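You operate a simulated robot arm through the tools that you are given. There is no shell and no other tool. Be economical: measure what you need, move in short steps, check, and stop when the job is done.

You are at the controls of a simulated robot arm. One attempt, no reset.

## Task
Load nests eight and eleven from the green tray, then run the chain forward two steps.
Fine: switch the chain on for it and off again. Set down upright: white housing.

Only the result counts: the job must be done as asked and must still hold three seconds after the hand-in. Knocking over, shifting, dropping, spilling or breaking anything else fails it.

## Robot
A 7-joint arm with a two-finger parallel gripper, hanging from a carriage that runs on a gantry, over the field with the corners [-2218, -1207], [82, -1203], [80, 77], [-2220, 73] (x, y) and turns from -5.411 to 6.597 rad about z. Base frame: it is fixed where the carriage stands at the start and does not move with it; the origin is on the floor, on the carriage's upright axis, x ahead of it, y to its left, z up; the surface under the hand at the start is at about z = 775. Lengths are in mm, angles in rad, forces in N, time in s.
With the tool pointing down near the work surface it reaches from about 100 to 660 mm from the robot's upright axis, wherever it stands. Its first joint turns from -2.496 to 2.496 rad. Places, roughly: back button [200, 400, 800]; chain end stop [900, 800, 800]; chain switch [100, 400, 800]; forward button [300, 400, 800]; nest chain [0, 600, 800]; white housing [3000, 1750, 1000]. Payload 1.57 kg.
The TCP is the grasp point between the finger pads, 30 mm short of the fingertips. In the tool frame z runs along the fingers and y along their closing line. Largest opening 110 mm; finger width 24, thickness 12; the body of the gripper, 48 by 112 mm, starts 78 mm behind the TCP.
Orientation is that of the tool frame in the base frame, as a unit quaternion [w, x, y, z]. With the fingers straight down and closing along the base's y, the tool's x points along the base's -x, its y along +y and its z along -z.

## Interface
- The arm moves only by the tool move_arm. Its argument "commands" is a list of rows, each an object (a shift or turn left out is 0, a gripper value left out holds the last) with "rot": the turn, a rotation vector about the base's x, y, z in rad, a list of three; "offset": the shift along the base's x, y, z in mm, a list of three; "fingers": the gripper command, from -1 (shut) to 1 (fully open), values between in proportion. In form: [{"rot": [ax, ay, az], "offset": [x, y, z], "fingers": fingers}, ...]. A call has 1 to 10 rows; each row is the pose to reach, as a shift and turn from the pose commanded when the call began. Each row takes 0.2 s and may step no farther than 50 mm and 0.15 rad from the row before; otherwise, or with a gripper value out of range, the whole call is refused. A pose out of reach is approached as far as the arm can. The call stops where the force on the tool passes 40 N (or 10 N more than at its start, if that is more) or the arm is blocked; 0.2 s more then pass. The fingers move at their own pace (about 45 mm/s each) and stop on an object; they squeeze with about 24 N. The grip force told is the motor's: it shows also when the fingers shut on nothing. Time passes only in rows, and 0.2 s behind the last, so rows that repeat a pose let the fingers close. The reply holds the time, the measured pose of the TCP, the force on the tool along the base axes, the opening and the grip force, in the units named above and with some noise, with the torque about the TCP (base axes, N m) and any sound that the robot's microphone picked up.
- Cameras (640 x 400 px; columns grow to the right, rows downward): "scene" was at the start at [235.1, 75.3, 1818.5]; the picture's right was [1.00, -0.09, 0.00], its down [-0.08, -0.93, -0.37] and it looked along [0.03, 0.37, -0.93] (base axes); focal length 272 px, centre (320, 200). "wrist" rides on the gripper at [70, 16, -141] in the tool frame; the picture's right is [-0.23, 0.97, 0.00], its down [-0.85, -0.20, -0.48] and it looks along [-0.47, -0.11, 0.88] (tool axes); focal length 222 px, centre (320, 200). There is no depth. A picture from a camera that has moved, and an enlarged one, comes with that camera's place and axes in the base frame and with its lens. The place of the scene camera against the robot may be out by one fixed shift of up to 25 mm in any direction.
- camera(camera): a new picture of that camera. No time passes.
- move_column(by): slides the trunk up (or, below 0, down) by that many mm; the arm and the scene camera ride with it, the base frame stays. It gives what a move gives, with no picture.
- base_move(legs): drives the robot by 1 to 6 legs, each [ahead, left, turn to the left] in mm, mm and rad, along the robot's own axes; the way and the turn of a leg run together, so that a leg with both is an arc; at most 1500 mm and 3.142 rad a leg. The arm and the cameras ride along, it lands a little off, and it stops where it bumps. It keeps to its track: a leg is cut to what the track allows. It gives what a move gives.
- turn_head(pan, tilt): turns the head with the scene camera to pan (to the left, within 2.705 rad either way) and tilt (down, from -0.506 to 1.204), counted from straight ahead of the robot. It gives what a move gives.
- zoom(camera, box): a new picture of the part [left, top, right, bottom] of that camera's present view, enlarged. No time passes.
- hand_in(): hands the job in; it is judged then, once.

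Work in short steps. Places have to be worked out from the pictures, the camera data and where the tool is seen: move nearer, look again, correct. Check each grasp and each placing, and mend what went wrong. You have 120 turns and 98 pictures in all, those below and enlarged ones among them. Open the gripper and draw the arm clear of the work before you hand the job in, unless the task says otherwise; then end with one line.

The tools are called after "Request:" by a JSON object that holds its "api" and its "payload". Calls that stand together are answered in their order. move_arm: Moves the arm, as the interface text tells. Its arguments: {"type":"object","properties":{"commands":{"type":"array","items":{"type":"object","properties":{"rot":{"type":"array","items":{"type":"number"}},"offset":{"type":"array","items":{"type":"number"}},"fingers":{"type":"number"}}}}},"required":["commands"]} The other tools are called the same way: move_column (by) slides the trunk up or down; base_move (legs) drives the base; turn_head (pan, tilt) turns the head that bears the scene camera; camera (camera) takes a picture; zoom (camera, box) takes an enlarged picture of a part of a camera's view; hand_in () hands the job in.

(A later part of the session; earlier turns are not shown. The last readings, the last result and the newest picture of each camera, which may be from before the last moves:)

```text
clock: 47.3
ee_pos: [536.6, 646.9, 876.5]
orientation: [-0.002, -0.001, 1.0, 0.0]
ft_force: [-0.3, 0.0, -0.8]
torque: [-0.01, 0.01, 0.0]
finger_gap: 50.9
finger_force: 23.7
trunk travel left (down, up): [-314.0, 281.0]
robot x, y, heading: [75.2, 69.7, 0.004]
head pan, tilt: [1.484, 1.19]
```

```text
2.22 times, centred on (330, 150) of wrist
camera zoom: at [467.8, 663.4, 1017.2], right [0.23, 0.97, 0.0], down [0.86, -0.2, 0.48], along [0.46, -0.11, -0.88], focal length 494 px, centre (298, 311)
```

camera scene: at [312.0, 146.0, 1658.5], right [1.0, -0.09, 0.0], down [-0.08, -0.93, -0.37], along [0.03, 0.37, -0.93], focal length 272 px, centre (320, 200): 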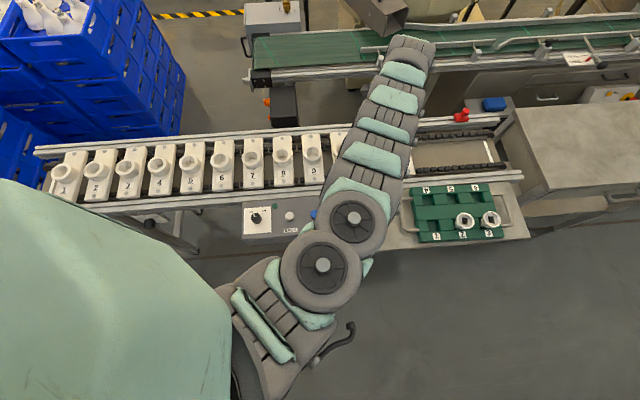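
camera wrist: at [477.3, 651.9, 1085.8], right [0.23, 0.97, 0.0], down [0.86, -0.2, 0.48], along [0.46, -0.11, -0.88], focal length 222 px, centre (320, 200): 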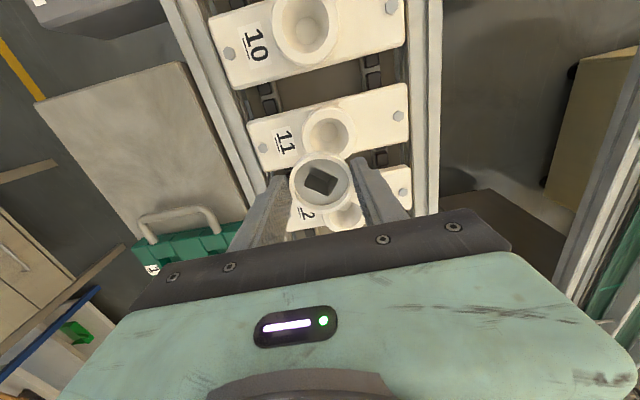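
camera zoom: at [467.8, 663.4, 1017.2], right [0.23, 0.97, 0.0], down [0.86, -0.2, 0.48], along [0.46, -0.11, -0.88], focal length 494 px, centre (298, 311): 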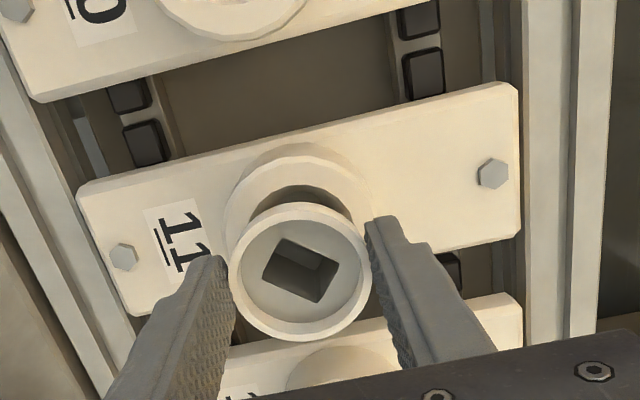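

The bottom is inside the cup with no contact. I go on in small trunk steps.

Request:
{"api": "move_column", "payload": {"by": -8}}

Request:
{"api": "move_column", "payload": {"by": -5}}

Request:
{"api": "move_column", "payload": {"by": -4}}

```text
clock: 47.9
ee_pos: [538.4, 649.3, 870.4]
orientation: [-0.001, -0.001, 1.0, 0.001]
ft_force: [-2.0, -2.3, 22.2]
torque: [-0.13, 0.13, -0.03]
finger_gap: 51.0
finger_force: 24.0
trunk travel left (down, up): [-306.0, 289.0]
robot x, y, heading: [78.1, 69.9, 0.007]
head pan, tilt: [1.484, 1.19]
```

```text
clock: 48.5
ee_pos: [538.3, 647.7, 864.4]
orientation: [-0.001, -0.001, 1.0, 0.0]
ft_force: [0.3, -0.8, 17.7]
torque: [0.0, -0.15, -0.03]
finger_gap: 51.1
finger_force: 24.1
trunk travel left (down, up): [-301.0, 294.0]
robot x, y, heading: [75.1, 69.8, 0.005]
head pan, tilt: [1.484, 1.19]
```

```text
clock: 49.0
ee_pos: [538.9, 648.7, 860.0]
orientation: [0.0, -0.001, 1.0, 0.0]
ft_force: [1.3, -0.5, 17.2]
torque: [0.02, -0.18, 0.01]
finger_gap: 51.0
finger_force: 24.1
trunk travel left (down, up): [-297.0, 298.0]
robot x, y, heading: [77.9, 72.7, 0.004]
head pan, tilt: [1.484, 1.19]
```

Contact came at TCP≈870 with ~18 N; the fingers then slid down a bit on the housing. I look to check it stands straight.

Request:
{"api": "zoom", "payload": {"camera": "wrist", "box": [230, 60, 430, 240]}}

Request:
{"api": "zoom", "payload": {"camera": "scene", "box": [280, 100, 460, 220]}}

```text
2.22 times, centred on (330, 150) of wrist
camera zoom: at [469.2, 664.7, 1001.2], right [0.23, 0.97, 0.0], down [0.86, -0.2, 0.48], along [0.46, -0.11, -0.88], focal length 494 px, centre (298, 311)
```

zoom: 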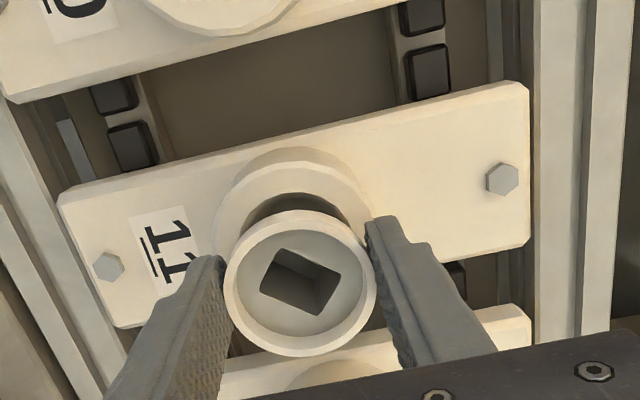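

```text
3.33 times, centred on (370, 160) of scene
camera zoom: at [312.8, 146.7, 1601.7], right [1.0, -0.09, 0.0], down [-0.08, -0.92, -0.37], along [0.03, 0.37, -0.93], focal length 905 px, centre (153, 333)
```

zoom: 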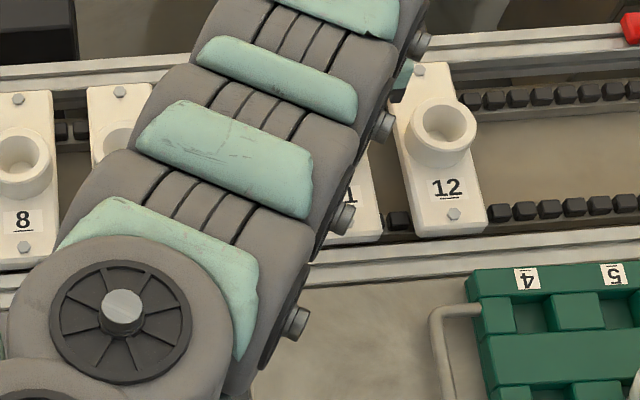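

The housing looks upright. I relieve the pressure slightly and open a bit to release, then check.

Request:
{"api": "move_column", "payload": {"by": 1}}

Request:
{"api": "move_arm", "payload": {"commands": [{"fingers": -0.02}, {"fingers": 0.1}, {"fingers": 0.3}, {"fingers": 0.5}]}}

Request:
{"api": "zoom", "payload": {"camera": "wrist", "box": [230, 60, 430, 240]}}

```text
clock: 49.5
ee_pos: [538.0, 647.9, 860.3]
orientation: [-0.002, -0.001, 1.0, -0.001]
ft_force: [1.7, 2.0, 7.2]
torque: [0.16, -0.24, 0.0]
finger_gap: 50.8
finger_force: 23.8
trunk travel left (down, up): [-298.0, 297.0]
robot x, y, heading: [76.7, 69.5, 0.002]
head pan, tilt: [1.484, 1.19]
```

```text
clock: 50.5
ee_pos: [537.0, 645.9, 859.4]
orientation: [-0.002, -0.001, 1.0, -0.001]
ft_force: [0.5, 0.1, 0.9]
torque: [0.0, 0.03, -0.02]
finger_gap: 82.3
finger_force: 0.0
trunk travel left (down, up): [-298.0, 297.0]
robot x, y, heading: [76.5, 68.6, 0.005]
head pan, tilt: [1.484, 1.19]
```

```text
2.22 times, centred on (330, 150) of wrist
camera zoom: at [467.7, 663.2, 1001.0], right [0.23, 0.97, 0.0], down [0.86, -0.2, 0.48], along [0.46, -0.11, -0.88], focal length 494 px, centre (298, 311)
```

zoom: 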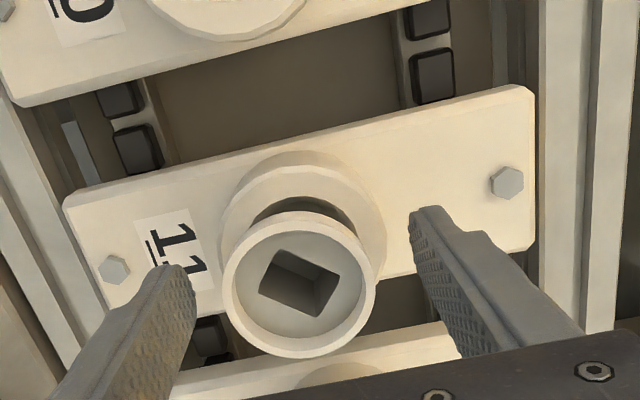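

It stands in the nest. I raise the trunk to clear and verify from above.

Request:
{"api": "move_column", "payload": {"by": 100}}

Request:
{"api": "zoom", "payload": {"camera": "wrist", "box": [230, 60, 430, 240]}}

```text
clock: 51.8
ee_pos: [537.6, 646.6, 960.1]
orientation: [-0.002, 0.0, 1.0, -0.001]
ft_force: [-0.9, -0.7, -0.1]
torque: [0.01, -0.02, 0.01]
finger_gap: 82.5
finger_force: 0.1
trunk travel left (down, up): [-398.0, 197.0]
robot x, y, heading: [81.1, 71.3, -0.0]
head pan, tilt: [1.484, 1.19]
```

```text
2.22 times, centred on (330, 150) of wrist
camera zoom: at [467.6, 663.2, 1100.9], right [0.23, 0.97, 0.0], down [0.86, -0.2, 0.48], along [0.46, -0.11, -0.88], focal length 494 px, centre (298, 311)
```

zoom: 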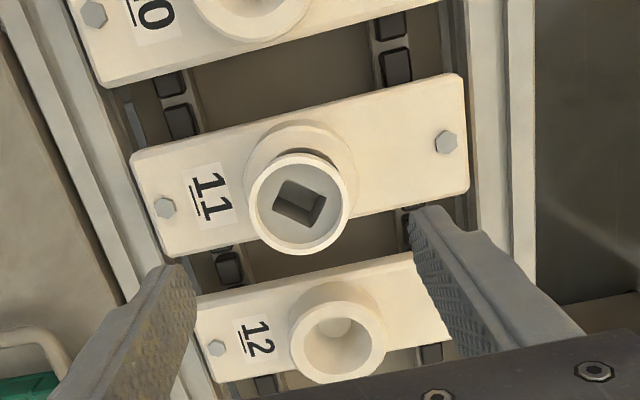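

Nest 11 is loaded: the rim is concentric with the cup. I go for housing 2 near (774, 343): raise the arm and travel at z≈1000.

Request:
{"api": "move_arm", "payload": {"commands": [{"offset": [0, 0, 25], "fingers": 0.5}, {"offset": [0, 0, 45]}]}}

Request:
{"api": "move_arm", "payload": {"commands": [{"offset": [26, -34, 0]}, {"offset": [52, -67, 0]}, {"offset": [78, -101, 0]}, {"offset": [105, -135, 0]}, {"offset": [131, -168, 0]}, {"offset": [157, -202, 0]}, {"offset": [184, -236, 0]}, {"offset": [210, -269, 0]}, {"offset": [236, -302, 0]}]}}

Request:
{"api": "move_column", "payload": {"by": -70}}

Request:
{"api": "zoom", "payload": {"camera": "wrist", "box": [230, 60, 430, 240]}}

```text
clock: 52.4
ee_pos: [536.4, 646.2, 1004.0]
orientation: [-0.002, -0.001, 1.0, -0.001]
ft_force: [-0.3, 0.1, -0.3]
torque: [-0.03, -0.06, 0.0]
finger_gap: 82.6
finger_force: 0.1
trunk travel left (down, up): [-398.0, 197.0]
robot x, y, heading: [79.0, 67.2, 0.005]
head pan, tilt: [1.484, 1.19]
```

```text
clock: 54.4
ee_pos: [774.5, 341.8, 1007.4]
orientation: [-0.001, -0.003, 1.0, -0.001]
ft_force: [-0.3, 0.1, 0.6]
torque: [-0.03, -0.03, 0.0]
finger_gap: 82.5
finger_force: 0.1
trunk travel left (down, up): [-398.0, 197.0]
robot x, y, heading: [78.6, 71.3, 0.001]
head pan, tilt: [1.484, 1.19]
```

```text
clock: 55.5
ee_pos: [775.2, 341.4, 937.3]
orientation: [-0.002, -0.002, 1.0, 0.0]
ft_force: [1.1, 0.2, -0.3]
torque: [0.02, 0.01, 0.03]
finger_gap: 82.3
finger_force: 0.1
trunk travel left (down, up): [-328.0, 267.0]
robot x, y, heading: [75.8, 68.7, -0.001]
head pan, tilt: [1.484, 1.19]
```

```text
2.22 times, centred on (330, 150) of wrist
camera zoom: at [705.3, 358.4, 1077.9], right [0.23, 0.97, 0.0], down [0.86, -0.2, 0.48], along [0.46, -0.11, -0.88], focal length 494 px, centre (298, 311)
```

zoom: 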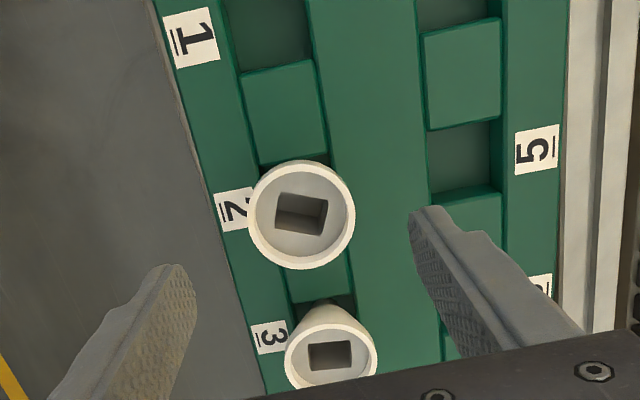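

Housing 2's rim centre is (774, 343.5), just 1–2 mm off. I correct, lower by trunk to TCP≈870 and close.

Request:
{"api": "move_arm", "payload": {"commands": [{"offset": [-1, 2, 0]}]}}

Request:
{"api": "move_column", "payload": {"by": -66}}

Request:
{"api": "zoom", "payload": {"camera": "wrist", "box": [230, 60, 430, 240]}}

```text
clock: 55.9
ee_pos: [773.9, 342.8, 937.1]
orientation: [-0.002, -0.001, 1.0, -0.001]
ft_force: [0.9, 0.1, -1.1]
torque: [0.05, 0.0, 0.03]
finger_gap: 82.6
finger_force: 0.0
trunk travel left (down, up): [-328.0, 267.0]
robot x, y, heading: [74.0, 74.0, 0.006]
head pan, tilt: [1.484, 1.19]
```

```text
clock: 57.0
ee_pos: [773.7, 344.2, 871.2]
orientation: [-0.002, 0.0, 1.0, -0.001]
ft_force: [0.1, 0.4, 0.4]
torque: [0.01, -0.02, 0.0]
finger_gap: 82.5
finger_force: 0.0
trunk travel left (down, up): [-262.0, 333.0]
robot x, y, heading: [80.2, 67.5, 0.002]
head pan, tilt: [1.484, 1.19]
```

```text
2.22 times, centred on (330, 150) of wrist
camera zoom: at [704.3, 360.5, 1012.0], right [0.23, 0.97, 0.0], down [0.86, -0.2, 0.48], along [0.46, -0.11, -0.88], focal length 494 px, centre (298, 311)
```

zoom: 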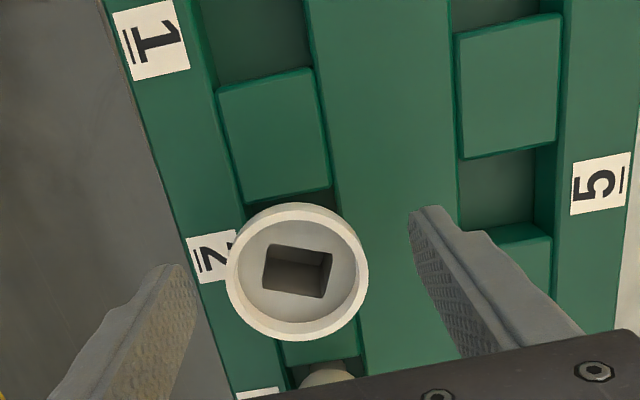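

Well aligned. Since the seated rim stays ~38 mm above the cup, I can grip 8 mm deeper; then close and lift gently.

Request:
{"api": "move_column", "payload": {"by": -8}}

Request:
{"api": "move_arm", "payload": {"commands": [{"fingers": -1}, {"fingers": -1}, {"fingers": -1}, {"fingers": -1}, {"fingers": -1}]}}

Request:
{"api": "move_arm", "payload": {"commands": [{"offset": [0, 0, 1]}, {"offset": [0, 0, 3]}, {"offset": [0, 0, 6]}, {"offset": [0, 0, 10]}, {"offset": [0, 0, 15]}, {"offset": [0, 0, 20]}, {"offset": [0, 0, 24]}, {"offset": [0, 0, 26]}]}}

Request:
{"api": "zoom", "payload": {"camera": "wrist", "box": [230, 60, 430, 240]}}

```text
clock: 57.5
ee_pos: [773.9, 344.9, 865.2]
orientation: [-0.001, -0.001, 1.0, -0.001]
ft_force: [-0.3, -0.3, 1.0]
torque: [-0.01, 0.02, -0.01]
finger_gap: 82.5
finger_force: 0.1
trunk travel left (down, up): [-254.0, 341.0]
robot x, y, heading: [78.4, 66.1, -0.001]
head pan, tilt: [1.484, 1.19]
```

```text
clock: 58.7
ee_pos: [774.1, 344.2, 862.4]
orientation: [-0.001, -0.001, 1.0, -0.001]
ft_force: [-0.2, -1.3, 1.7]
torque: [-0.01, -0.01, 0.0]
finger_gap: 50.9
finger_force: 23.6
trunk travel left (down, up): [-254.0, 341.0]
robot x, y, heading: [75.5, 69.6, 0.004]
head pan, tilt: [1.484, 1.19]
```

```text
clock: 60.5
ee_pos: [774.7, 343.7, 888.5]
orientation: [-0.002, -0.001, 1.0, -0.001]
ft_force: [-0.4, 0.0, -0.5]
torque: [-0.03, -0.03, -0.03]
finger_gap: 51.0
finger_force: 23.8
trunk travel left (down, up): [-254.0, 341.0]
robot x, y, heading: [75.3, 69.5, 0.006]
head pan, tilt: [1.484, 1.19]
```

```text
2.22 times, centred on (330, 150) of wrist
camera zoom: at [704.9, 360.7, 1029.7], right [0.23, 0.97, 0.0], down [0.86, -0.2, 0.48], along [0.46, -0.11, -0.88], focal length 494 px, centre (298, 311)
```

zoom: 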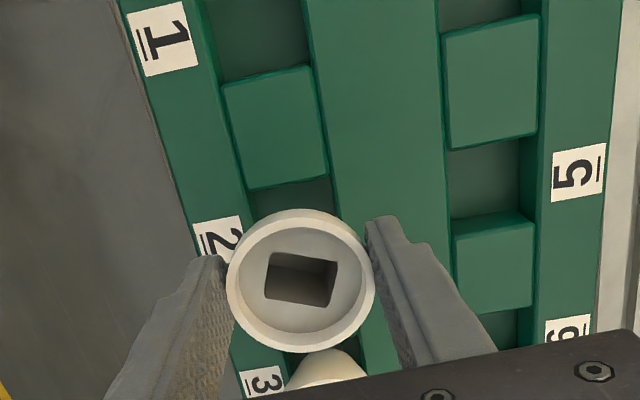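

Housing 2 is held and clear of its slot. Nest 8 is at about (211, 647), close in, so I need the trunk higher; I raise it in steps and check the hold.

Request:
{"api": "move_column", "payload": {"by": 40}}

Request:
{"api": "move_column", "payload": {"by": 70}}

Request:
{"api": "move_column", "payload": {"by": 70}}

Request:
{"api": "move_column", "payload": {"by": 70}}

Request:
{"api": "zoom", "payload": {"camera": "wrist", "box": [230, 60, 430, 240]}}

Request:
{"api": "camera", "payload": {"camera": "scene"}}

```text
clock: 61.4
ee_pos: [772.8, 343.3, 927.5]
orientation: [-0.001, -0.002, 1.0, -0.001]
ft_force: [-0.5, -0.2, -0.6]
torque: [0.01, 0.0, 0.0]
finger_gap: 51.4
finger_force: 23.8
trunk travel left (down, up): [-294.0, 301.0]
robot x, y, heading: [74.4, 75.5, -0.0]
head pan, tilt: [1.484, 1.19]
```

```text
clock: 62.4
ee_pos: [774.0, 343.3, 997.5]
orientation: [-0.002, -0.001, 1.0, -0.001]
ft_force: [-0.4, -0.3, -0.7]
torque: [0.01, 0.01, 0.01]
finger_gap: 51.3
finger_force: 24.3
trunk travel left (down, up): [-364.0, 231.0]
robot x, y, heading: [75.6, 73.1, -0.0]
head pan, tilt: [1.484, 1.19]
```

```text
clock: 63.5
ee_pos: [774.5, 344.2, 1068.2]
orientation: [-0.002, -0.001, 1.0, -0.001]
ft_force: [-0.4, -0.2, -0.3]
torque: [0.01, -0.02, 0.0]
finger_gap: 51.1
finger_force: 24.1
trunk travel left (down, up): [-434.0, 161.0]
robot x, y, heading: [77.3, 69.9, -0.001]
head pan, tilt: [1.484, 1.19]
```

```text
clock: 64.6
ee_pos: [772.2, 343.9, 1138.2]
orientation: [-0.001, -0.002, 1.0, -0.001]
ft_force: [-0.2, -0.2, -0.3]
torque: [0.0, 0.01, -0.03]
finger_gap: 51.0
finger_force: 23.9
trunk travel left (down, up): [-504.0, 91.0]
robot x, y, heading: [75.6, 71.4, -0.0]
head pan, tilt: [1.484, 1.19]
```

```text
2.22 times, centred on (330, 150) of wrist
camera zoom: at [704.7, 360.7, 1279.5], right [0.23, 0.97, 0.0], down [0.86, -0.2, 0.48], along [0.46, -0.11, -0.88], focal length 494 px, centre (298, 311)
```

zoom: 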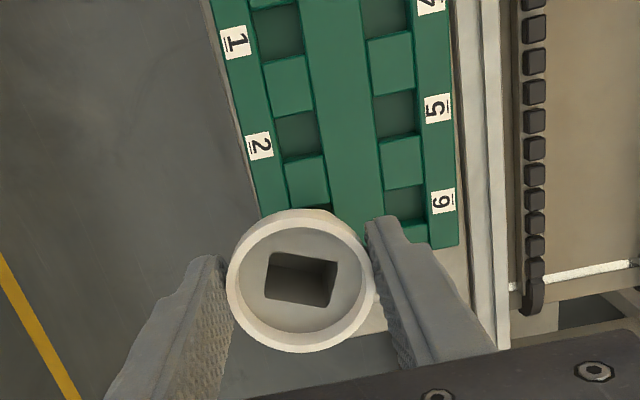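

```text
53 pictures are left
camera scene: at [312.0, 146.0, 1808.5], right [1.0, -0.09, 0.0], down [-0.08, -0.93, -0.37], along [0.03, 0.37, -0.93], focal length 272 px, centre (320, 200)
```

scene: 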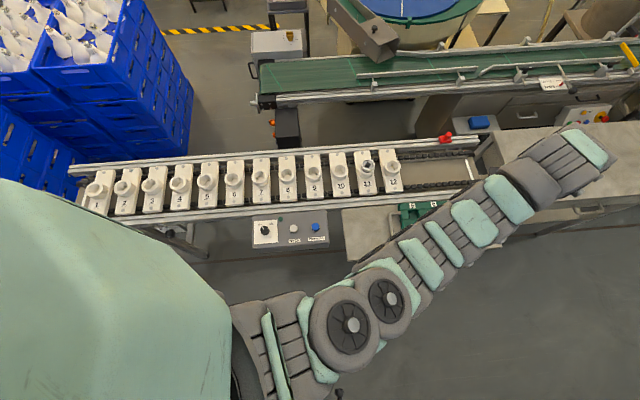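

Housing firmly held. I carry it in an arc inward and lower toward nest 8, in ramped steps.

Request:
{"api": "move_arm", "payload": {"commands": [{"offset": [-4, 3, -2]}, {"offset": [-13, 11, -6]}, {"offset": [-25, 20, -12]}, {"offset": [-39, 32, -19]}, {"offset": [-54, 44, -26]}, {"offset": [-69, 57, -33]}, {"offset": [-84, 69, -40]}, {"offset": [-97, 80, -46]}, {"offset": [-107, 88, -51]}, {"offset": [-112, 92, -53]}]}}

Request:
{"api": "move_arm", "payload": {"commands": [{"offset": [-5, 3, -3]}, {"offset": [-15, 10, -9]}, {"offset": [-29, 19, -17]}, {"offset": [-46, 30, -26]}, {"offset": [-64, 42, -36]}, {"offset": [-82, 54, -46]}, {"offset": [-100, 66, -57]}, {"offset": [-115, 76, -66]}, {"offset": [-126, 83, -72]}, {"offset": [-132, 87, -75]}]}}

```text
clock: 66.8
ee_pos: [661.1, 436.6, 1085.6]
orientation: [-0.002, -0.001, 1.0, 0.0]
ft_force: [0.7, -0.2, 0.3]
torque: [-0.02, 0.0, 0.0]
finger_gap: 50.9
finger_force: 24.5
trunk travel left (down, up): [-504.0, 91.0]
robot x, y, heading: [79.2, 71.6, 0.0]
head pan, tilt: [1.484, 1.19]
```

```text
clock: 69.0
ee_pos: [529.5, 523.4, 1010.8]
orientation: [-0.001, 0.0, 1.0, -0.002]
ft_force: [0.3, -1.1, -0.4]
torque: [-0.03, -0.02, -0.03]
finger_gap: 51.1
finger_force: 24.4
trunk travel left (down, up): [-504.0, 91.0]
robot x, y, heading: [78.1, 72.3, 0.004]
head pan, tilt: [1.484, 1.19]
```

Still held and all poses reached. I continue the arc toward nest 8.

Request:
{"api": "move_arm", "payload": {"commands": [{"offset": [-5, 3, -2]}, {"offset": [-16, 9, -5]}, {"offset": [-32, 18, -10]}, {"offset": [-50, 28, -16]}, {"offset": [-70, 39, -22]}, {"offset": [-90, 50, -28]}, {"offset": [-109, 60, -34]}, {"offset": [-126, 69, -39]}, {"offset": [-138, 76, -43]}, {"offset": [-145, 80, -45]}]}}

Request:
{"api": "move_arm", "payload": {"commands": [{"offset": [-6, 1, 0]}, {"offset": [-19, 5, -1]}, {"offset": [-37, 10, -2]}, {"offset": [-58, 15, -3]}, {"offset": [-80, 21, -4]}, {"offset": [-102, 27, -5]}, {"offset": [-123, 33, -6]}, {"offset": [-142, 38, -8]}, {"offset": [-156, 42, -9]}, {"offset": [-165, 44, -10]}]}}

Request:
{"api": "camera", "payload": {"camera": "wrist"}}

Request:
{"api": "camera", "payload": {"camera": "scene"}}

```text
clock: 71.2
ee_pos: [384.9, 604.5, 966.9]
orientation: [-0.002, -0.001, 1.0, -0.002]
ft_force: [0.5, 0.7, -0.7]
torque: [-0.02, -0.01, -0.02]
finger_gap: 50.8
finger_force: 23.9
trunk travel left (down, up): [-504.0, 91.0]
robot x, y, heading: [76.4, 70.5, -0.002]
head pan, tilt: [1.484, 1.19]
```

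```text
clock: 73.4
ee_pos: [221.3, 649.8, 956.3]
orientation: [-0.001, -0.001, 1.0, -0.001]
ft_force: [1.2, -0.3, -0.5]
torque: [-0.02, -0.01, -0.03]
finger_gap: 51.1
finger_force: 24.2
trunk travel left (down, up): [-504.0, 91.0]
robot x, y, heading: [74.3, 68.9, 0.004]
head pan, tilt: [1.484, 1.19]
```

```text
52 pictures are left
camera wrist: at [151.8, 665.0, 1096.7], right [0.23, 0.97, 0.0], down [0.86, -0.2, 0.48], along [0.46, -0.11, -0.88], focal length 222 px, centre (320, 200)
```

wrist: 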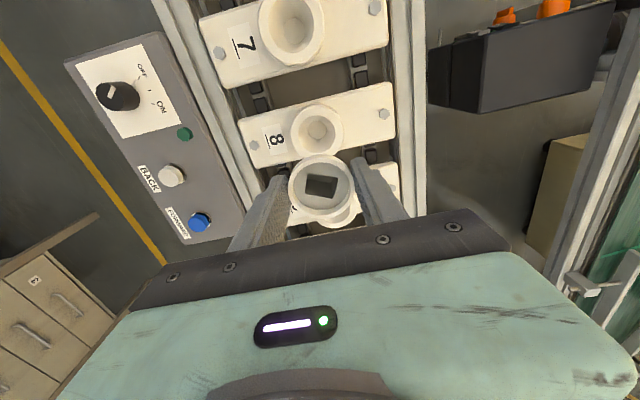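

```text
51 pictures are left
camera scene: at [312.1, 145.9, 1808.5], right [1.0, -0.09, 0.0], down [-0.08, -0.93, -0.37], along [0.03, 0.37, -0.93], focal length 272 px, centre (320, 200)
```

scene: 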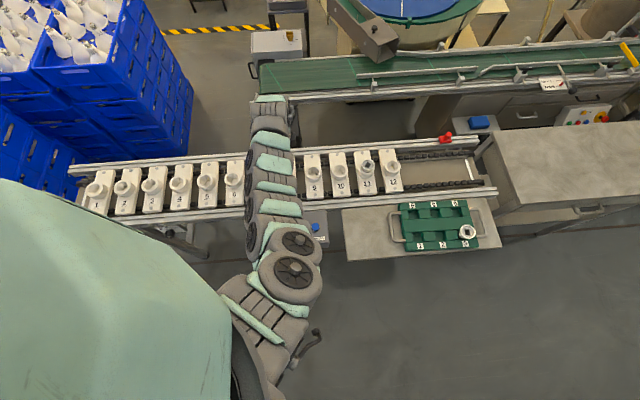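

Request:
{"api": "zoom", "payload": {"camera": "wrist", "box": [230, 60, 430, 240]}}

Request:
{"api": "zoom", "payload": {"camera": "wrist", "box": [60, 30, 260, 250]}}

```text
2.22 times, centred on (330, 150) of wrist
camera zoom: at [151.8, 665.0, 1096.7], right [0.23, 0.97, 0.0], down [0.86, -0.2, 0.48], along [0.46, -0.11, -0.88], focal length 494 px, centre (298, 311)
```

zoom: 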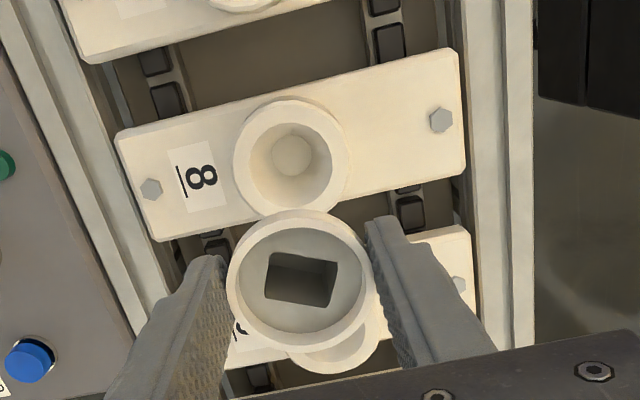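

```text
1.82 times, centred on (160, 140) of wrist
camera zoom: at [151.8, 665.0, 1096.7], right [0.23, 0.97, 0.0], down [0.86, -0.2, 0.48], along [0.46, -0.11, -0.88], focal length 404 px, centre (611, 309)
```

zoom: 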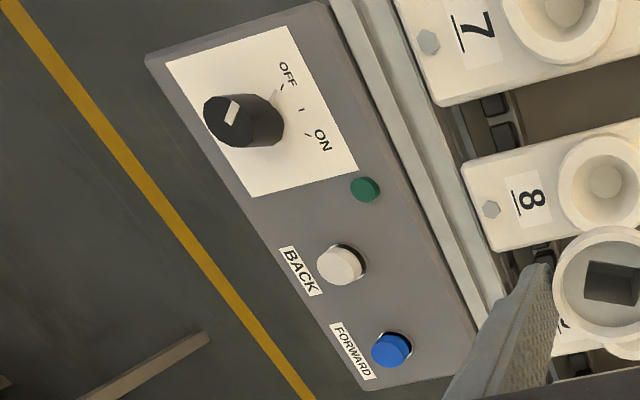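

Nest 8's cup centre is at about (207, 646); the held axis is at (220.5, 649). I shift by (-13.5, -3) and descend a bit.

Request:
{"api": "move_arm", "payload": {"commands": [{"offset": [-3, -1, 0]}, {"offset": [-8, -2, -2]}, {"offset": [-12, -3, -7]}, {"offset": [-13.5, -3, -14]}, {"offset": [-13.5, -3, -22]}, {"offset": [-13.5, -3, -30]}, {"offset": [-13.5, -3, -37]}, {"offset": [-13.5, -3, -41]}]}}

Request:
{"api": "zoom", "payload": {"camera": "wrist", "box": [230, 60, 430, 240]}}

```text
clock: 75.2
ee_pos: [207.4, 643.6, 916.2]
orientation: [-0.002, 0.0, 1.0, -0.001]
ft_force: [1.0, -0.4, -0.3]
torque: [0.01, 0.01, -0.01]
finger_gap: 50.7
finger_force: 23.9
trunk travel left (down, up): [-504.0, 91.0]
robot x, y, heading: [76.6, 72.1, 0.003]
head pan, tilt: [1.484, 1.19]
```

```text
2.22 times, centred on (330, 150) of wrist
camera zoom: at [137.7, 660.6, 1056.5], right [0.23, 0.97, 0.0], down [0.86, -0.2, 0.48], along [0.46, -0.11, -0.88], focal length 494 px, centre (298, 311)
```

zoom: 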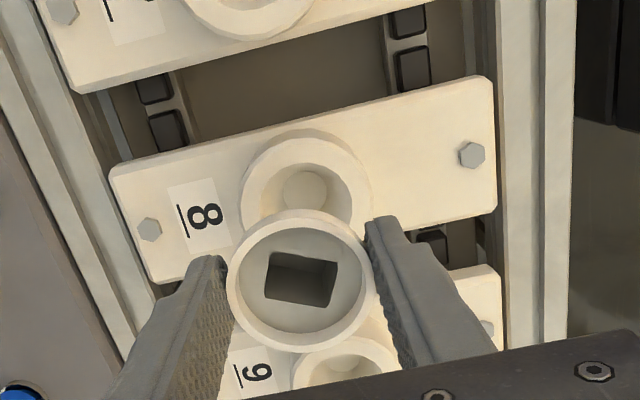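

About 1.8 mm short in y compared to the successful nest 11 view. I correct and lower to just above expected contact (TCP≈863).

Request:
{"api": "move_arm", "payload": {"commands": [{"offset": [0.4, 1.8, -2]}, {"offset": [0.4, 1.8, -7]}, {"offset": [0.4, 1.8, -13]}, {"offset": [0.4, 1.8, -20]}, {"offset": [0.4, 1.8, -27]}, {"offset": [0.4, 1.8, -33]}, {"offset": [0.4, 1.8, -38]}, {"offset": [0.4, 1.8, -41]}]}}

Request:
{"api": "zoom", "payload": {"camera": "wrist", "box": [230, 60, 430, 240]}}

```text
clock: 77.0
ee_pos: [207.8, 646.5, 872.3]
orientation: [-0.002, -0.001, 1.0, -0.001]
ft_force: [-0.4, 0.5, 0.1]
torque: [0.0, 0.04, -0.02]
finger_gap: 51.0
finger_force: 24.4
trunk travel left (down, up): [-504.0, 91.0]
robot x, y, heading: [79.1, 72.8, 0.003]
head pan, tilt: [1.484, 1.19]
```

```text
2.22 times, centred on (330, 150) of wrist
camera zoom: at [138.2, 663.3, 1013.8], right [0.23, 0.97, 0.0], down [0.86, -0.2, 0.48], along [0.46, -0.11, -0.88], focal length 494 px, centre (298, 311)
```

zoom: 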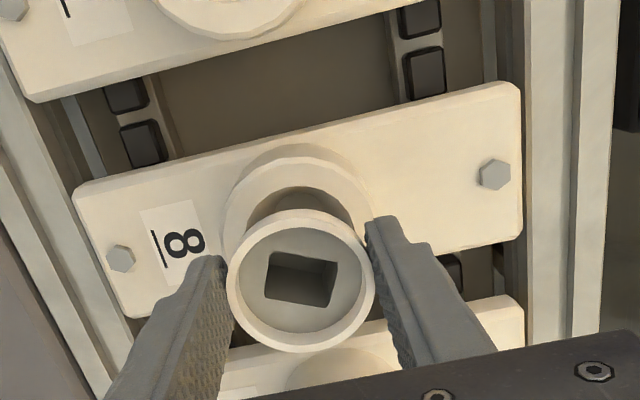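

Aligned like nest 11. I lower in small steps until contact.

Request:
{"api": "move_arm", "payload": {"commands": [{"offset": [0, 0, -2]}, {"offset": [0, 0, -4]}, {"offset": [0, 0, -6]}]}}

Request:
{"api": "move_arm", "payload": {"commands": [{"offset": [0, 0, -1]}, {"offset": [0, 0, -2]}]}}

```text
clock: 77.8
ee_pos: [208.4, 648.2, 869.1]
orientation: [-0.003, -0.001, 1.0, -0.002]
ft_force: [-1.1, 1.2, 0.0]
torque: [0.01, 0.02, 0.02]
finger_gap: 51.1
finger_force: 23.8
trunk travel left (down, up): [-504.0, 91.0]
robot x, y, heading: [76.3, 73.2, 0.004]
head pan, tilt: [1.484, 1.19]
```

```text
clock: 78.4
ee_pos: [208.1, 646.9, 866.5]
orientation: [-0.001, -0.001, 1.0, -0.002]
ft_force: [0.4, 0.1, -0.3]
torque: [0.01, 0.06, -0.01]
finger_gap: 50.7
finger_force: 24.5
trunk travel left (down, up): [-504.0, 91.0]
robot x, y, heading: [74.8, 69.3, 0.005]
head pan, tilt: [1.484, 1.19]
```

Request:
{"api": "move_arm", "payload": {"commands": [{"offset": [0, 0, -1]}, {"offset": [0, 0, -2]}]}}

Request:
{"api": "move_arm", "payload": {"commands": [{"offset": [0, 0, -0.7]}, {"offset": [0, 0, -1.5]}]}}

```text
clock: 79.0
ee_pos: [207.1, 647.0, 865.5]
orientation: [-0.001, -0.001, 1.0, 0.0]
ft_force: [-1.9, -3.6, 12.2]
torque: [-0.24, 0.14, -0.01]
finger_gap: 50.8
finger_force: 24.2
trunk travel left (down, up): [-504.0, 91.0]
robot x, y, heading: [79.5, 73.8, -0.0]
head pan, tilt: [1.484, 1.19]
```

```text
clock: 79.6
ee_pos: [208.7, 648.4, 863.7]
orientation: [-0.002, -0.001, 1.0, 0.001]
ft_force: [-2.0, -3.0, 21.7]
torque: [-0.13, 0.07, -0.01]
finger_gap: 51.2
finger_force: 24.0
trunk travel left (down, up): [-504.0, 91.0]
robot x, y, heading: [77.1, 69.2, 0.001]
head pan, tilt: [1.484, 1.19]
```

Contact at the expected height. I release and rise.

Request:
{"api": "move_arm", "payload": {"commands": [{"offset": [0, 0, 1], "fingers": -0.02}, {"offset": [0, 0, 1], "fingers": 0.1}, {"offset": [0, 0, 1], "fingers": 0.3}, {"offset": [0, 0, 1], "fingers": 0.4}, {"offset": [0, 0, 1]}, {"offset": [0, 0, 10]}, {"offset": [0, 0, 35]}, {"offset": [0, 0, 70]}, {"offset": [0, 0, 90]}]}}

Request:
{"api": "zoom", "payload": {"camera": "wrist", "box": [230, 60, 430, 240]}}

```text
clock: 81.6
ee_pos: [206.5, 645.0, 950.9]
orientation: [-0.002, -0.001, 1.0, -0.002]
ft_force: [-0.2, 0.1, 0.2]
torque: [-0.02, 0.01, 0.04]
finger_gap: 77.0
finger_force: 0.1
trunk travel left (down, up): [-504.0, 91.0]
robot x, y, heading: [75.7, 69.4, -0.001]
head pan, tilt: [1.484, 1.19]
```

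```text
2.22 times, centred on (330, 150) of wrist
camera zoom: at [137.4, 661.4, 1092.6], right [0.23, 0.97, 0.0], down [0.86, -0.2, 0.48], along [0.46, -0.11, -0.88], focal length 494 px, centre (298, 311)
```

zoom: 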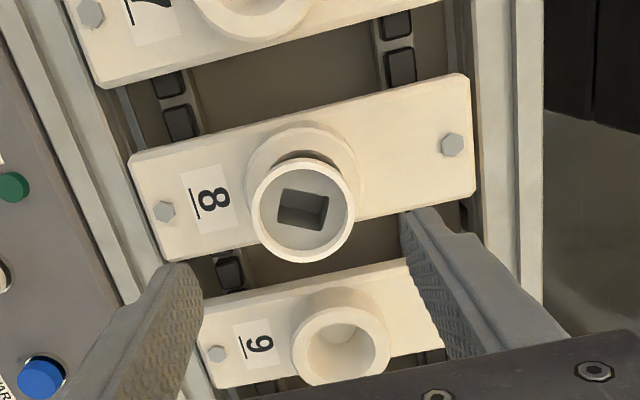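

Nest 8 is loaded and concentric. Now the switch: I drive the carriage back so that the hand comes above the panel at an easy radius.

Request:
{"api": "base_move", "payload": {"legs": [[-70, -205, 0]]}}

Request:
{"api": "camera", "payload": {"camera": "wrist"}}

Request:
{"api": "camera", "payload": {"camera": "scene"}}

```text
clock: 83.3
ee_pos: [138.9, 440.4, 952.4]
orientation: [-0.002, 0.0, 1.0, 0.0]
ft_force: [0.4, -0.7, -0.1]
torque: [0.03, 0.01, -0.01]
finger_gap: 76.9
finger_force: 0.0
trunk travel left (down, up): [-504.0, 91.0]
robot x, y, heading: [10.7, -135.7, -0.001]
head pan, tilt: [1.484, 1.19]
```

```text
45 pictures are left
camera wrist: at [69.1, 457.1, 1092.7], right [0.23, 0.97, 0.0], down [0.86, -0.2, 0.48], along [0.46, -0.11, -0.88], focal length 222 px, centre (320, 200)
```

wrist: 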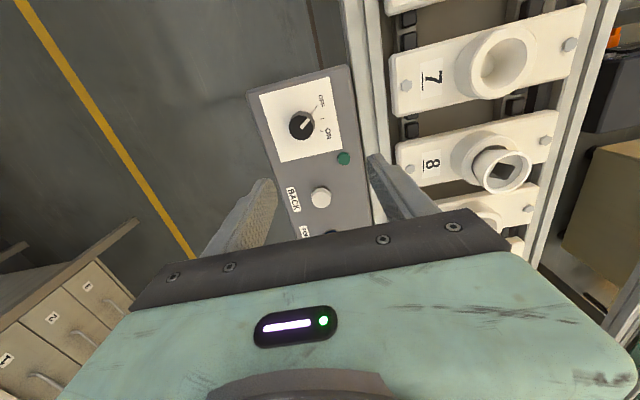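

```text
44 pictures are left
camera scene: at [243.1, -58.9, 1808.5], right [1.0, -0.09, 0.0], down [-0.08, -0.93, -0.37], along [0.03, 0.37, -0.93], focal length 272 px, centre (320, 200)
```

scene: 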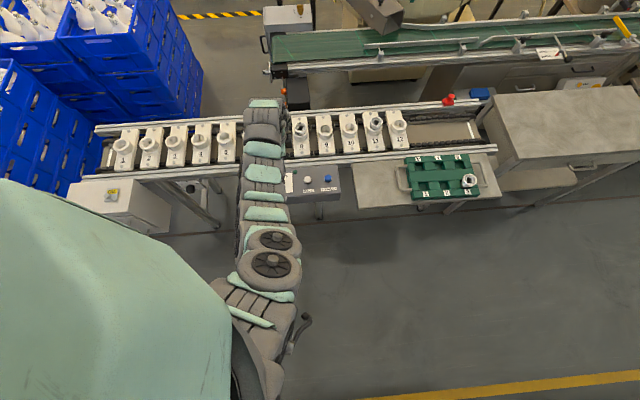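

Request:
{"api": "zoom", "payload": {"camera": "wrist", "box": [240, 60, 380, 160]}}

```text
4.00 times, centred on (310, 110) of wrist
camera zoom: at [69.1, 457.1, 1092.7], right [0.23, 0.97, 0.0], down [0.86, -0.2, 0.48], along [0.46, -0.11, -0.88], focal length 888 px, centre (360, 560)
```

zoom: 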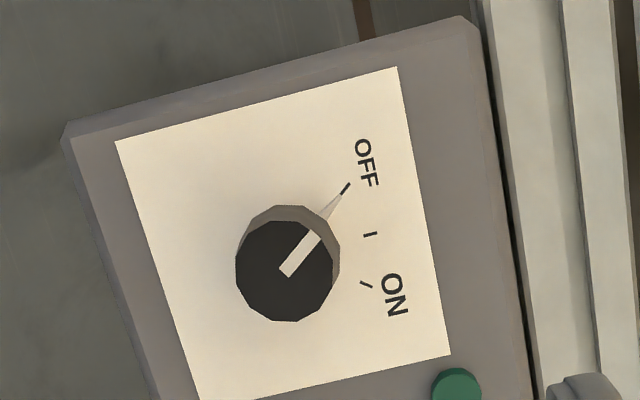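

The knob top is near (112, 426, ~817), pointing at OFF; ON is about 75° clockwise. I move over it with fingers at ~60 mm and look closer.

Request:
{"api": "move_arm", "payload": {"commands": [{"offset": [-13, -7, -20], "fingers": 0.1}, {"offset": [-27, -14, -50]}, {"offset": [-27, -14, -70]}]}}

Request:
{"api": "camera", "payload": {"camera": "wrist"}}

Request:
{"api": "zoom", "payload": {"camera": "wrist", "box": [240, 110, 380, 210]}}

```text
clock: 84.1
ee_pos: [110.4, 427.8, 881.1]
orientation: [-0.002, 0.0, 1.0, -0.001]
ft_force: [-0.5, -1.0, -0.2]
torque: [0.04, -0.02, -0.05]
finger_gap: 60.4
finger_force: 0.0
trunk travel left (down, up): [-504.0, 91.0]
robot x, y, heading: [7.6, -136.2, -0.001]
head pan, tilt: [1.484, 1.19]
```

```text
42 pictures are left
camera wrist: at [40.8, 443.0, 1022.6], right [0.23, 0.97, 0.0], down [0.86, -0.2, 0.48], along [0.46, -0.11, -0.88], focal length 222 px, centre (320, 200)
```

wrist: 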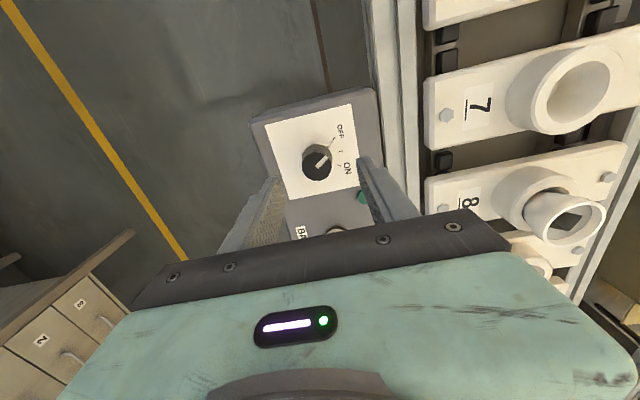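

```text
4.00 times, centred on (310, 160) of wrist
camera zoom: at [40.8, 443.0, 1022.6], right [0.23, 0.97, 0.0], down [0.86, -0.2, 0.48], along [0.46, -0.11, -0.88], focal length 888 px, centre (360, 360)
```

zoom: 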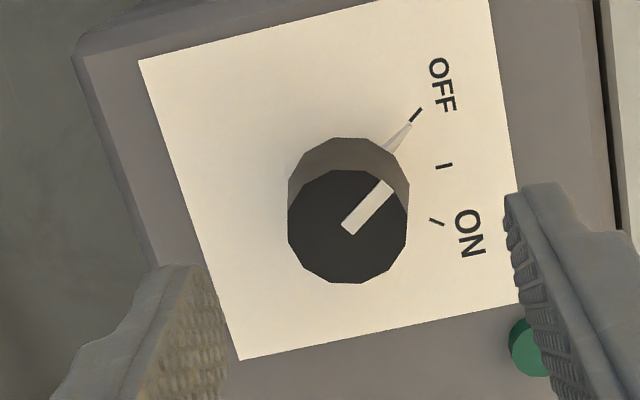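

Knob top centre is about (114, 422, 810), diameter 30 mm. I pre-rotate the gripper +0.6 rad, shift above it and check alignment.

Request:
{"api": "move_arm", "payload": {"commands": [{"offset": [1, -2, 0], "rot": [0, 0, 0.15]}, {"offset": [2, -4, -5], "rot": [0, 0, 0.3]}, {"offset": [3, -5, -10], "rot": [0, 0, 0.45]}, {"offset": [3, -5, -20], "rot": [0, 0, 0.6]}]}}

Request:
{"api": "zoom", "payload": {"camera": "wrist", "box": [220, 90, 420, 230]}}

```text
clock: 85.1
ee_pos: [114.4, 421.6, 862.3]
orientation: [0.0, -0.297, 0.955, -0.001]
ft_force: [-0.8, -0.1, -0.1]
torque: [-0.02, -0.01, 0.0]
finger_gap: 60.4
finger_force: 0.0
trunk travel left (down, up): [-504.0, 91.0]
robot x, y, heading: [8.4, -134.7, 0.001]
head pan, tilt: [1.484, 1.19]
```

```text
2.86 times, centred on (320, 160) of wrist
camera zoom: at [48.2, 395.9, 1003.2], right [-0.37, 0.93, 0.0], down [0.82, 0.32, 0.48], along [0.44, 0.17, -0.88], focal length 635 px, centre (320, 314)
```

zoom: 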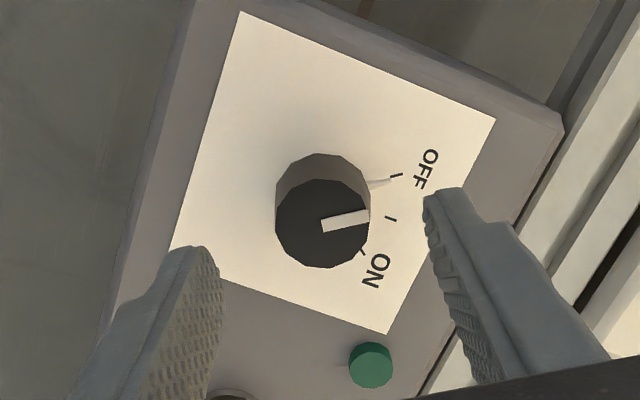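

Aligned within 1 mm. I descend to TCP≈828 and close on the knob.

Request:
{"api": "move_arm", "payload": {"commands": [{"offset": [-0.5, 0.5, -12]}, {"offset": [-0.5, 0.5, -24]}, {"offset": [-0.5, 0.5, -33]}, {"offset": [-0.5, 0.5, -33], "fingers": -1}, {"offset": [-0.5, 0.5, -33]}, {"offset": [-0.5, 0.5, -33]}, {"offset": [-0.5, 0.5, -33]}]}}

Request:
{"api": "zoom", "payload": {"camera": "wrist", "box": [220, 90, 420, 230]}}

```text
clock: 86.7
ee_pos: [112.7, 421.1, 828.2]
orientation: [-0.001, -0.297, 0.955, 0.0]
ft_force: [1.3, -0.8, -0.9]
torque: [-0.02, 0.14, -0.02]
finger_gap: 33.9
finger_force: 35.7
trunk travel left (down, up): [-504.0, 91.0]
robot x, y, heading: [5.2, -134.8, -0.002]
head pan, tilt: [1.484, 1.19]
```

```text
2.86 times, centred on (320, 160) of wrist
camera zoom: at [46.0, 395.5, 969.7], right [-0.36, 0.93, 0.0], down [0.82, 0.32, 0.48], along [0.44, 0.17, -0.88], focal length 635 px, centre (320, 314)
```

zoom: 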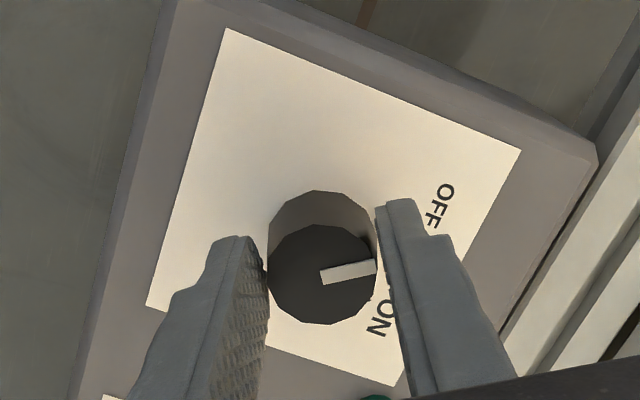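

The fingers have met the knob. I let them settle and twist clockwise by about 1.25 rad.

Request:
{"api": "move_arm", "payload": {"commands": [{"fingers": -1}, {"fingers": -1}]}}

Request:
{"api": "move_arm", "payload": {"commands": [{"rot": [0, 0, -0.13]}, {"rot": [0, 0, -0.26]}, {"rot": [0, 0, -0.39]}, {"rot": [0, 0, -0.52]}, {"rot": [0, 0, -0.65]}, {"rot": [0, 0, -0.78]}, {"rot": [0, 0, -0.91]}, {"rot": [0, 0, -1.04]}, {"rot": [0, 0, -1.17]}, {"rot": [0, 0, -1.3]}]}}

Request:
{"api": "zoom", "payload": {"camera": "wrist", "box": [220, 90, 420, 230]}}

```text
clock: 87.3
ee_pos: [112.2, 420.3, 828.6]
orientation: [-0.001, -0.296, 0.955, -0.002]
ft_force: [0.4, -0.2, -1.7]
torque: [-0.01, 0.03, -0.02]
finger_gap: 33.8
finger_force: 41.3
trunk travel left (down, up): [-504.0, 91.0]
robot x, y, heading: [7.1, -132.8, -0.0]
head pan, tilt: [1.484, 1.19]
```

```text
clock: 89.5
ee_pos: [113.5, 423.3, 830.3]
orientation: [-0.002, 0.343, 0.939, 0.0]
ft_force: [-2.8, 6.3, -12.3]
torque: [0.04, -0.26, 0.55]
finger_gap: 34.0
finger_force: 41.7
trunk travel left (down, up): [-504.0, 91.0]
robot x, y, heading: [7.9, -136.6, -0.001]
head pan, tilt: [1.484, 1.19]
heard: click
```

```text
2.86 times, centred on (320, 160) of wrist
camera zoom: at [71.0, 480.1, 970.1], right [0.8, 0.6, 0.0], down [0.53, -0.7, 0.48], along [0.28, -0.38, -0.88], focal length 635 px, centre (320, 314)
```

zoom: 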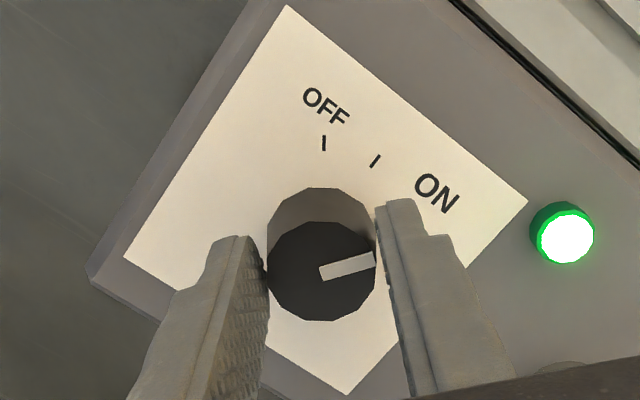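

It clicked and the green lamp lit: chain is on. I open, rise, and turn the hand back.

Request:
{"api": "move_arm", "payload": {"commands": [{"rot": [0, 0, 0.03]}, {"rot": [0, 0, 0.03], "fingers": 0.1}, {"rot": [0, 0, 0.03]}, {"rot": [0, 0, 0.03]}, {"rot": [0, 0, 0.03], "offset": [0, 0, 20]}, {"rot": [0, 0, 0.15], "offset": [0, 0, 50]}, {"rot": [0, 0, 0.3], "offset": [0, 0, 60]}, {"rot": [0, 0, 0.45], "offset": [20, 0, 65]}, {"rot": [0, 0, 0.6], "offset": [50, 0, 70], "fingers": -1}, {"rot": [0, 0, 0.7], "offset": [80, 0, 70]}]}}

Request:
{"api": "camera", "payload": {"camera": "wrist"}}

```text
clock: 91.7
ee_pos: [192.4, 423.7, 899.7]
orientation: [-0.003, -0.001, 1.0, -0.001]
ft_force: [0.5, -0.5, -0.9]
torque: [0.02, -0.01, 0.01]
finger_gap: 8.2
finger_force: 0.7
trunk travel left (down, up): [-504.0, 91.0]
robot x, y, heading: [9.2, -133.6, 0.002]
head pan, tilt: [1.484, 1.19]
```

```text
37 pictures are left
camera wrist: at [123.2, 440.1, 1040.5], right [0.22, 0.97, 0.0], down [0.86, -0.2, 0.48], along [0.46, -0.11, -0.88], focal length 222 px, centre (320, 200)
```

wrist: 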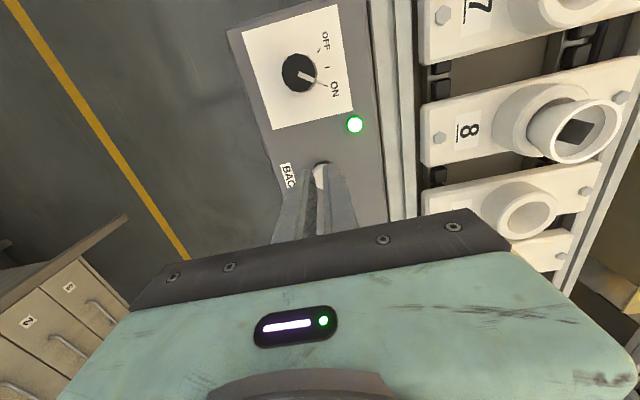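

Knob points to ON, lamp lit. I move beyond the forward button to see it clearly.

Request:
{"api": "move_arm", "payload": {"commands": [{"offset": [45, 0, 0], "fingers": -1}, {"offset": [90, 0, 0]}, {"offset": [130, 0, 0]}, {"offset": [160, 0, 0]}]}}

Request:
{"api": "zoom", "payload": {"camera": "wrist", "box": [220, 50, 440, 240]}}

```text
clock: 92.7
ee_pos: [353.6, 421.5, 900.1]
orientation: [-0.002, 0.0, 1.0, 0.0]
ft_force: [1.2, -0.8, 0.6]
torque: [0.01, 0.09, 0.0]
finger_gap: 0.0
finger_force: 21.8
trunk travel left (down, up): [-504.0, 91.0]
robot x, y, heading: [9.5, -134.3, -0.001]
head pan, tilt: [1.484, 1.19]
```

```text
2.11 times, centred on (330, 145) of wrist
camera zoom: at [284.0, 438.8, 1040.9], right [0.23, 0.97, 0.0], down [0.86, -0.2, 0.48], along [0.46, -0.11, -0.88], focal length 468 px, centre (299, 316)
```

zoom: 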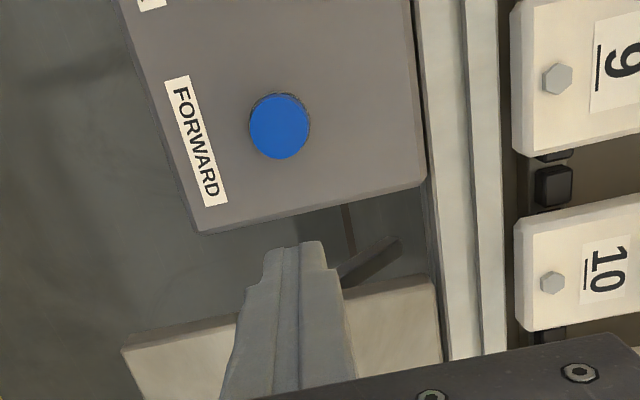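

The forward button is at about (307, 423). I move above and lower the closed fingertips to just above it.

Request:
{"api": "move_arm", "payload": {"commands": [{"offset": [-23, 1, -10]}, {"offset": [-46.5, 1.5, -25]}, {"offset": [-46.5, 1.5, -45]}, {"offset": [-46.5, 1.5, -60]}]}}

Request:
{"api": "zoom", "payload": {"camera": "wrist", "box": [220, 50, 440, 240]}}

```text
clock: 93.7
ee_pos: [304.1, 414.4, 859.4]
orientation: [-0.001, 0.0, 1.0, 0.0]
ft_force: [0.2, 0.6, 0.2]
torque: [-0.05, 0.05, 0.02]
finger_gap: 0.2
finger_force: 21.6
out of reach, approached as far as the arm can: row 3, 4
trunk travel left (down, up): [-504.0, 91.0]
robot x, y, heading: [9.7, -133.2, 0.005]
head pan, tilt: [1.484, 1.19]
```

```text
2.11 times, centred on (330, 145) of wrist
camera zoom: at [234.8, 430.1, 1000.3], right [0.23, 0.97, 0.0], down [0.86, -0.2, 0.48], along [0.46, -0.11, -0.88], focal length 468 px, centre (299, 316)
```

zoom: 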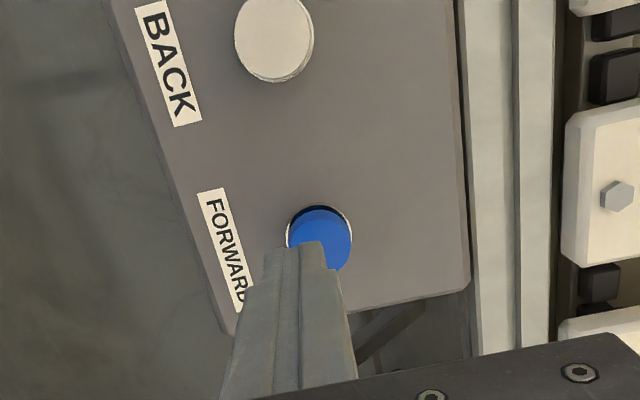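

Slightly beyond the arm's outer reach here, so I drive the carriage 45 mm nearer in both axes and look again.

Request:
{"api": "base_move", "payload": {"legs": [[45, 45, 0]]}}

Request:
{"api": "move_arm", "payload": {"commands": [{"offset": [-20, -18, 0]}, {"offset": [-40, -36, 0]}]}}

Request:
{"api": "zoom", "payload": {"camera": "wrist", "box": [220, 50, 440, 240]}}

```text
clock: 94.6
ee_pos: [346.7, 456.8, 859.8]
orientation: [-0.001, -0.001, 1.0, -0.001]
ft_force: [-0.8, -0.5, -1.1]
torque: [0.0, 0.02, -0.02]
finger_gap: 0.0
finger_force: 21.4
trunk travel left (down, up): [-504.0, 91.0]
robot x, y, heading: [50.7, -91.7, 0.001]
head pan, tilt: [1.484, 1.19]
```

```text
clock: 95.2
ee_pos: [309.1, 420.9, 859.6]
orientation: [-0.001, 0.0, 1.0, -0.002]
ft_force: [-0.2, 0.5, 0.4]
torque: [-0.03, 0.04, 0.0]
finger_gap: 0.0
finger_force: 21.7
trunk travel left (down, up): [-504.0, 91.0]
robot x, y, heading: [50.9, -91.5, 0.004]
head pan, tilt: [1.484, 1.19]
```

```text
2.11 times, centred on (330, 145) of wrist
camera zoom: at [238.8, 436.7, 1000.6], right [0.23, 0.97, 0.0], down [0.86, -0.2, 0.48], along [0.46, -0.11, -0.88], focal length 468 px, centre (299, 316)
```

zoom: 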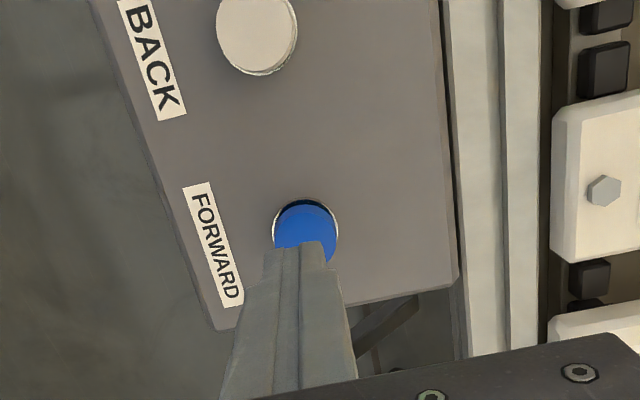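

Button centre is (305–307, 423). I align and lower to just above it.

Request:
{"api": "move_arm", "payload": {"commands": [{"offset": [-2.5, 2.5, -8]}, {"offset": [-2.5, 2.5, -16]}, {"offset": [-2.5, 2.5, -22]}]}}

Request:
{"api": "move_arm", "payload": {"commands": [{"offset": [0, 0, -1.5]}, {"offset": [0, 0, -3]}]}}

```text
clock: 96.0
ee_pos: [304.1, 423.4, 837.0]
orientation: [-0.002, -0.001, 1.0, -0.002]
ft_force: [0.2, 0.0, 0.1]
torque: [-0.01, 0.02, -0.01]
finger_gap: 0.1
finger_force: 21.1
trunk travel left (down, up): [-504.0, 91.0]
robot x, y, heading: [49.1, -90.0, 0.004]
head pan, tilt: [1.484, 1.19]
```

```text
clock: 96.6
ee_pos: [304.0, 422.3, 833.9]
orientation: [-0.002, -0.001, 1.0, -0.001]
ft_force: [1.0, -0.1, -0.8]
torque: [0.0, -0.03, 0.04]
finger_gap: 0.0
finger_force: 21.1
trunk travel left (down, up): [-504.0, 91.0]
robot x, y, heading: [51.7, -95.8, -0.002]
head pan, tilt: [1.484, 1.19]
```

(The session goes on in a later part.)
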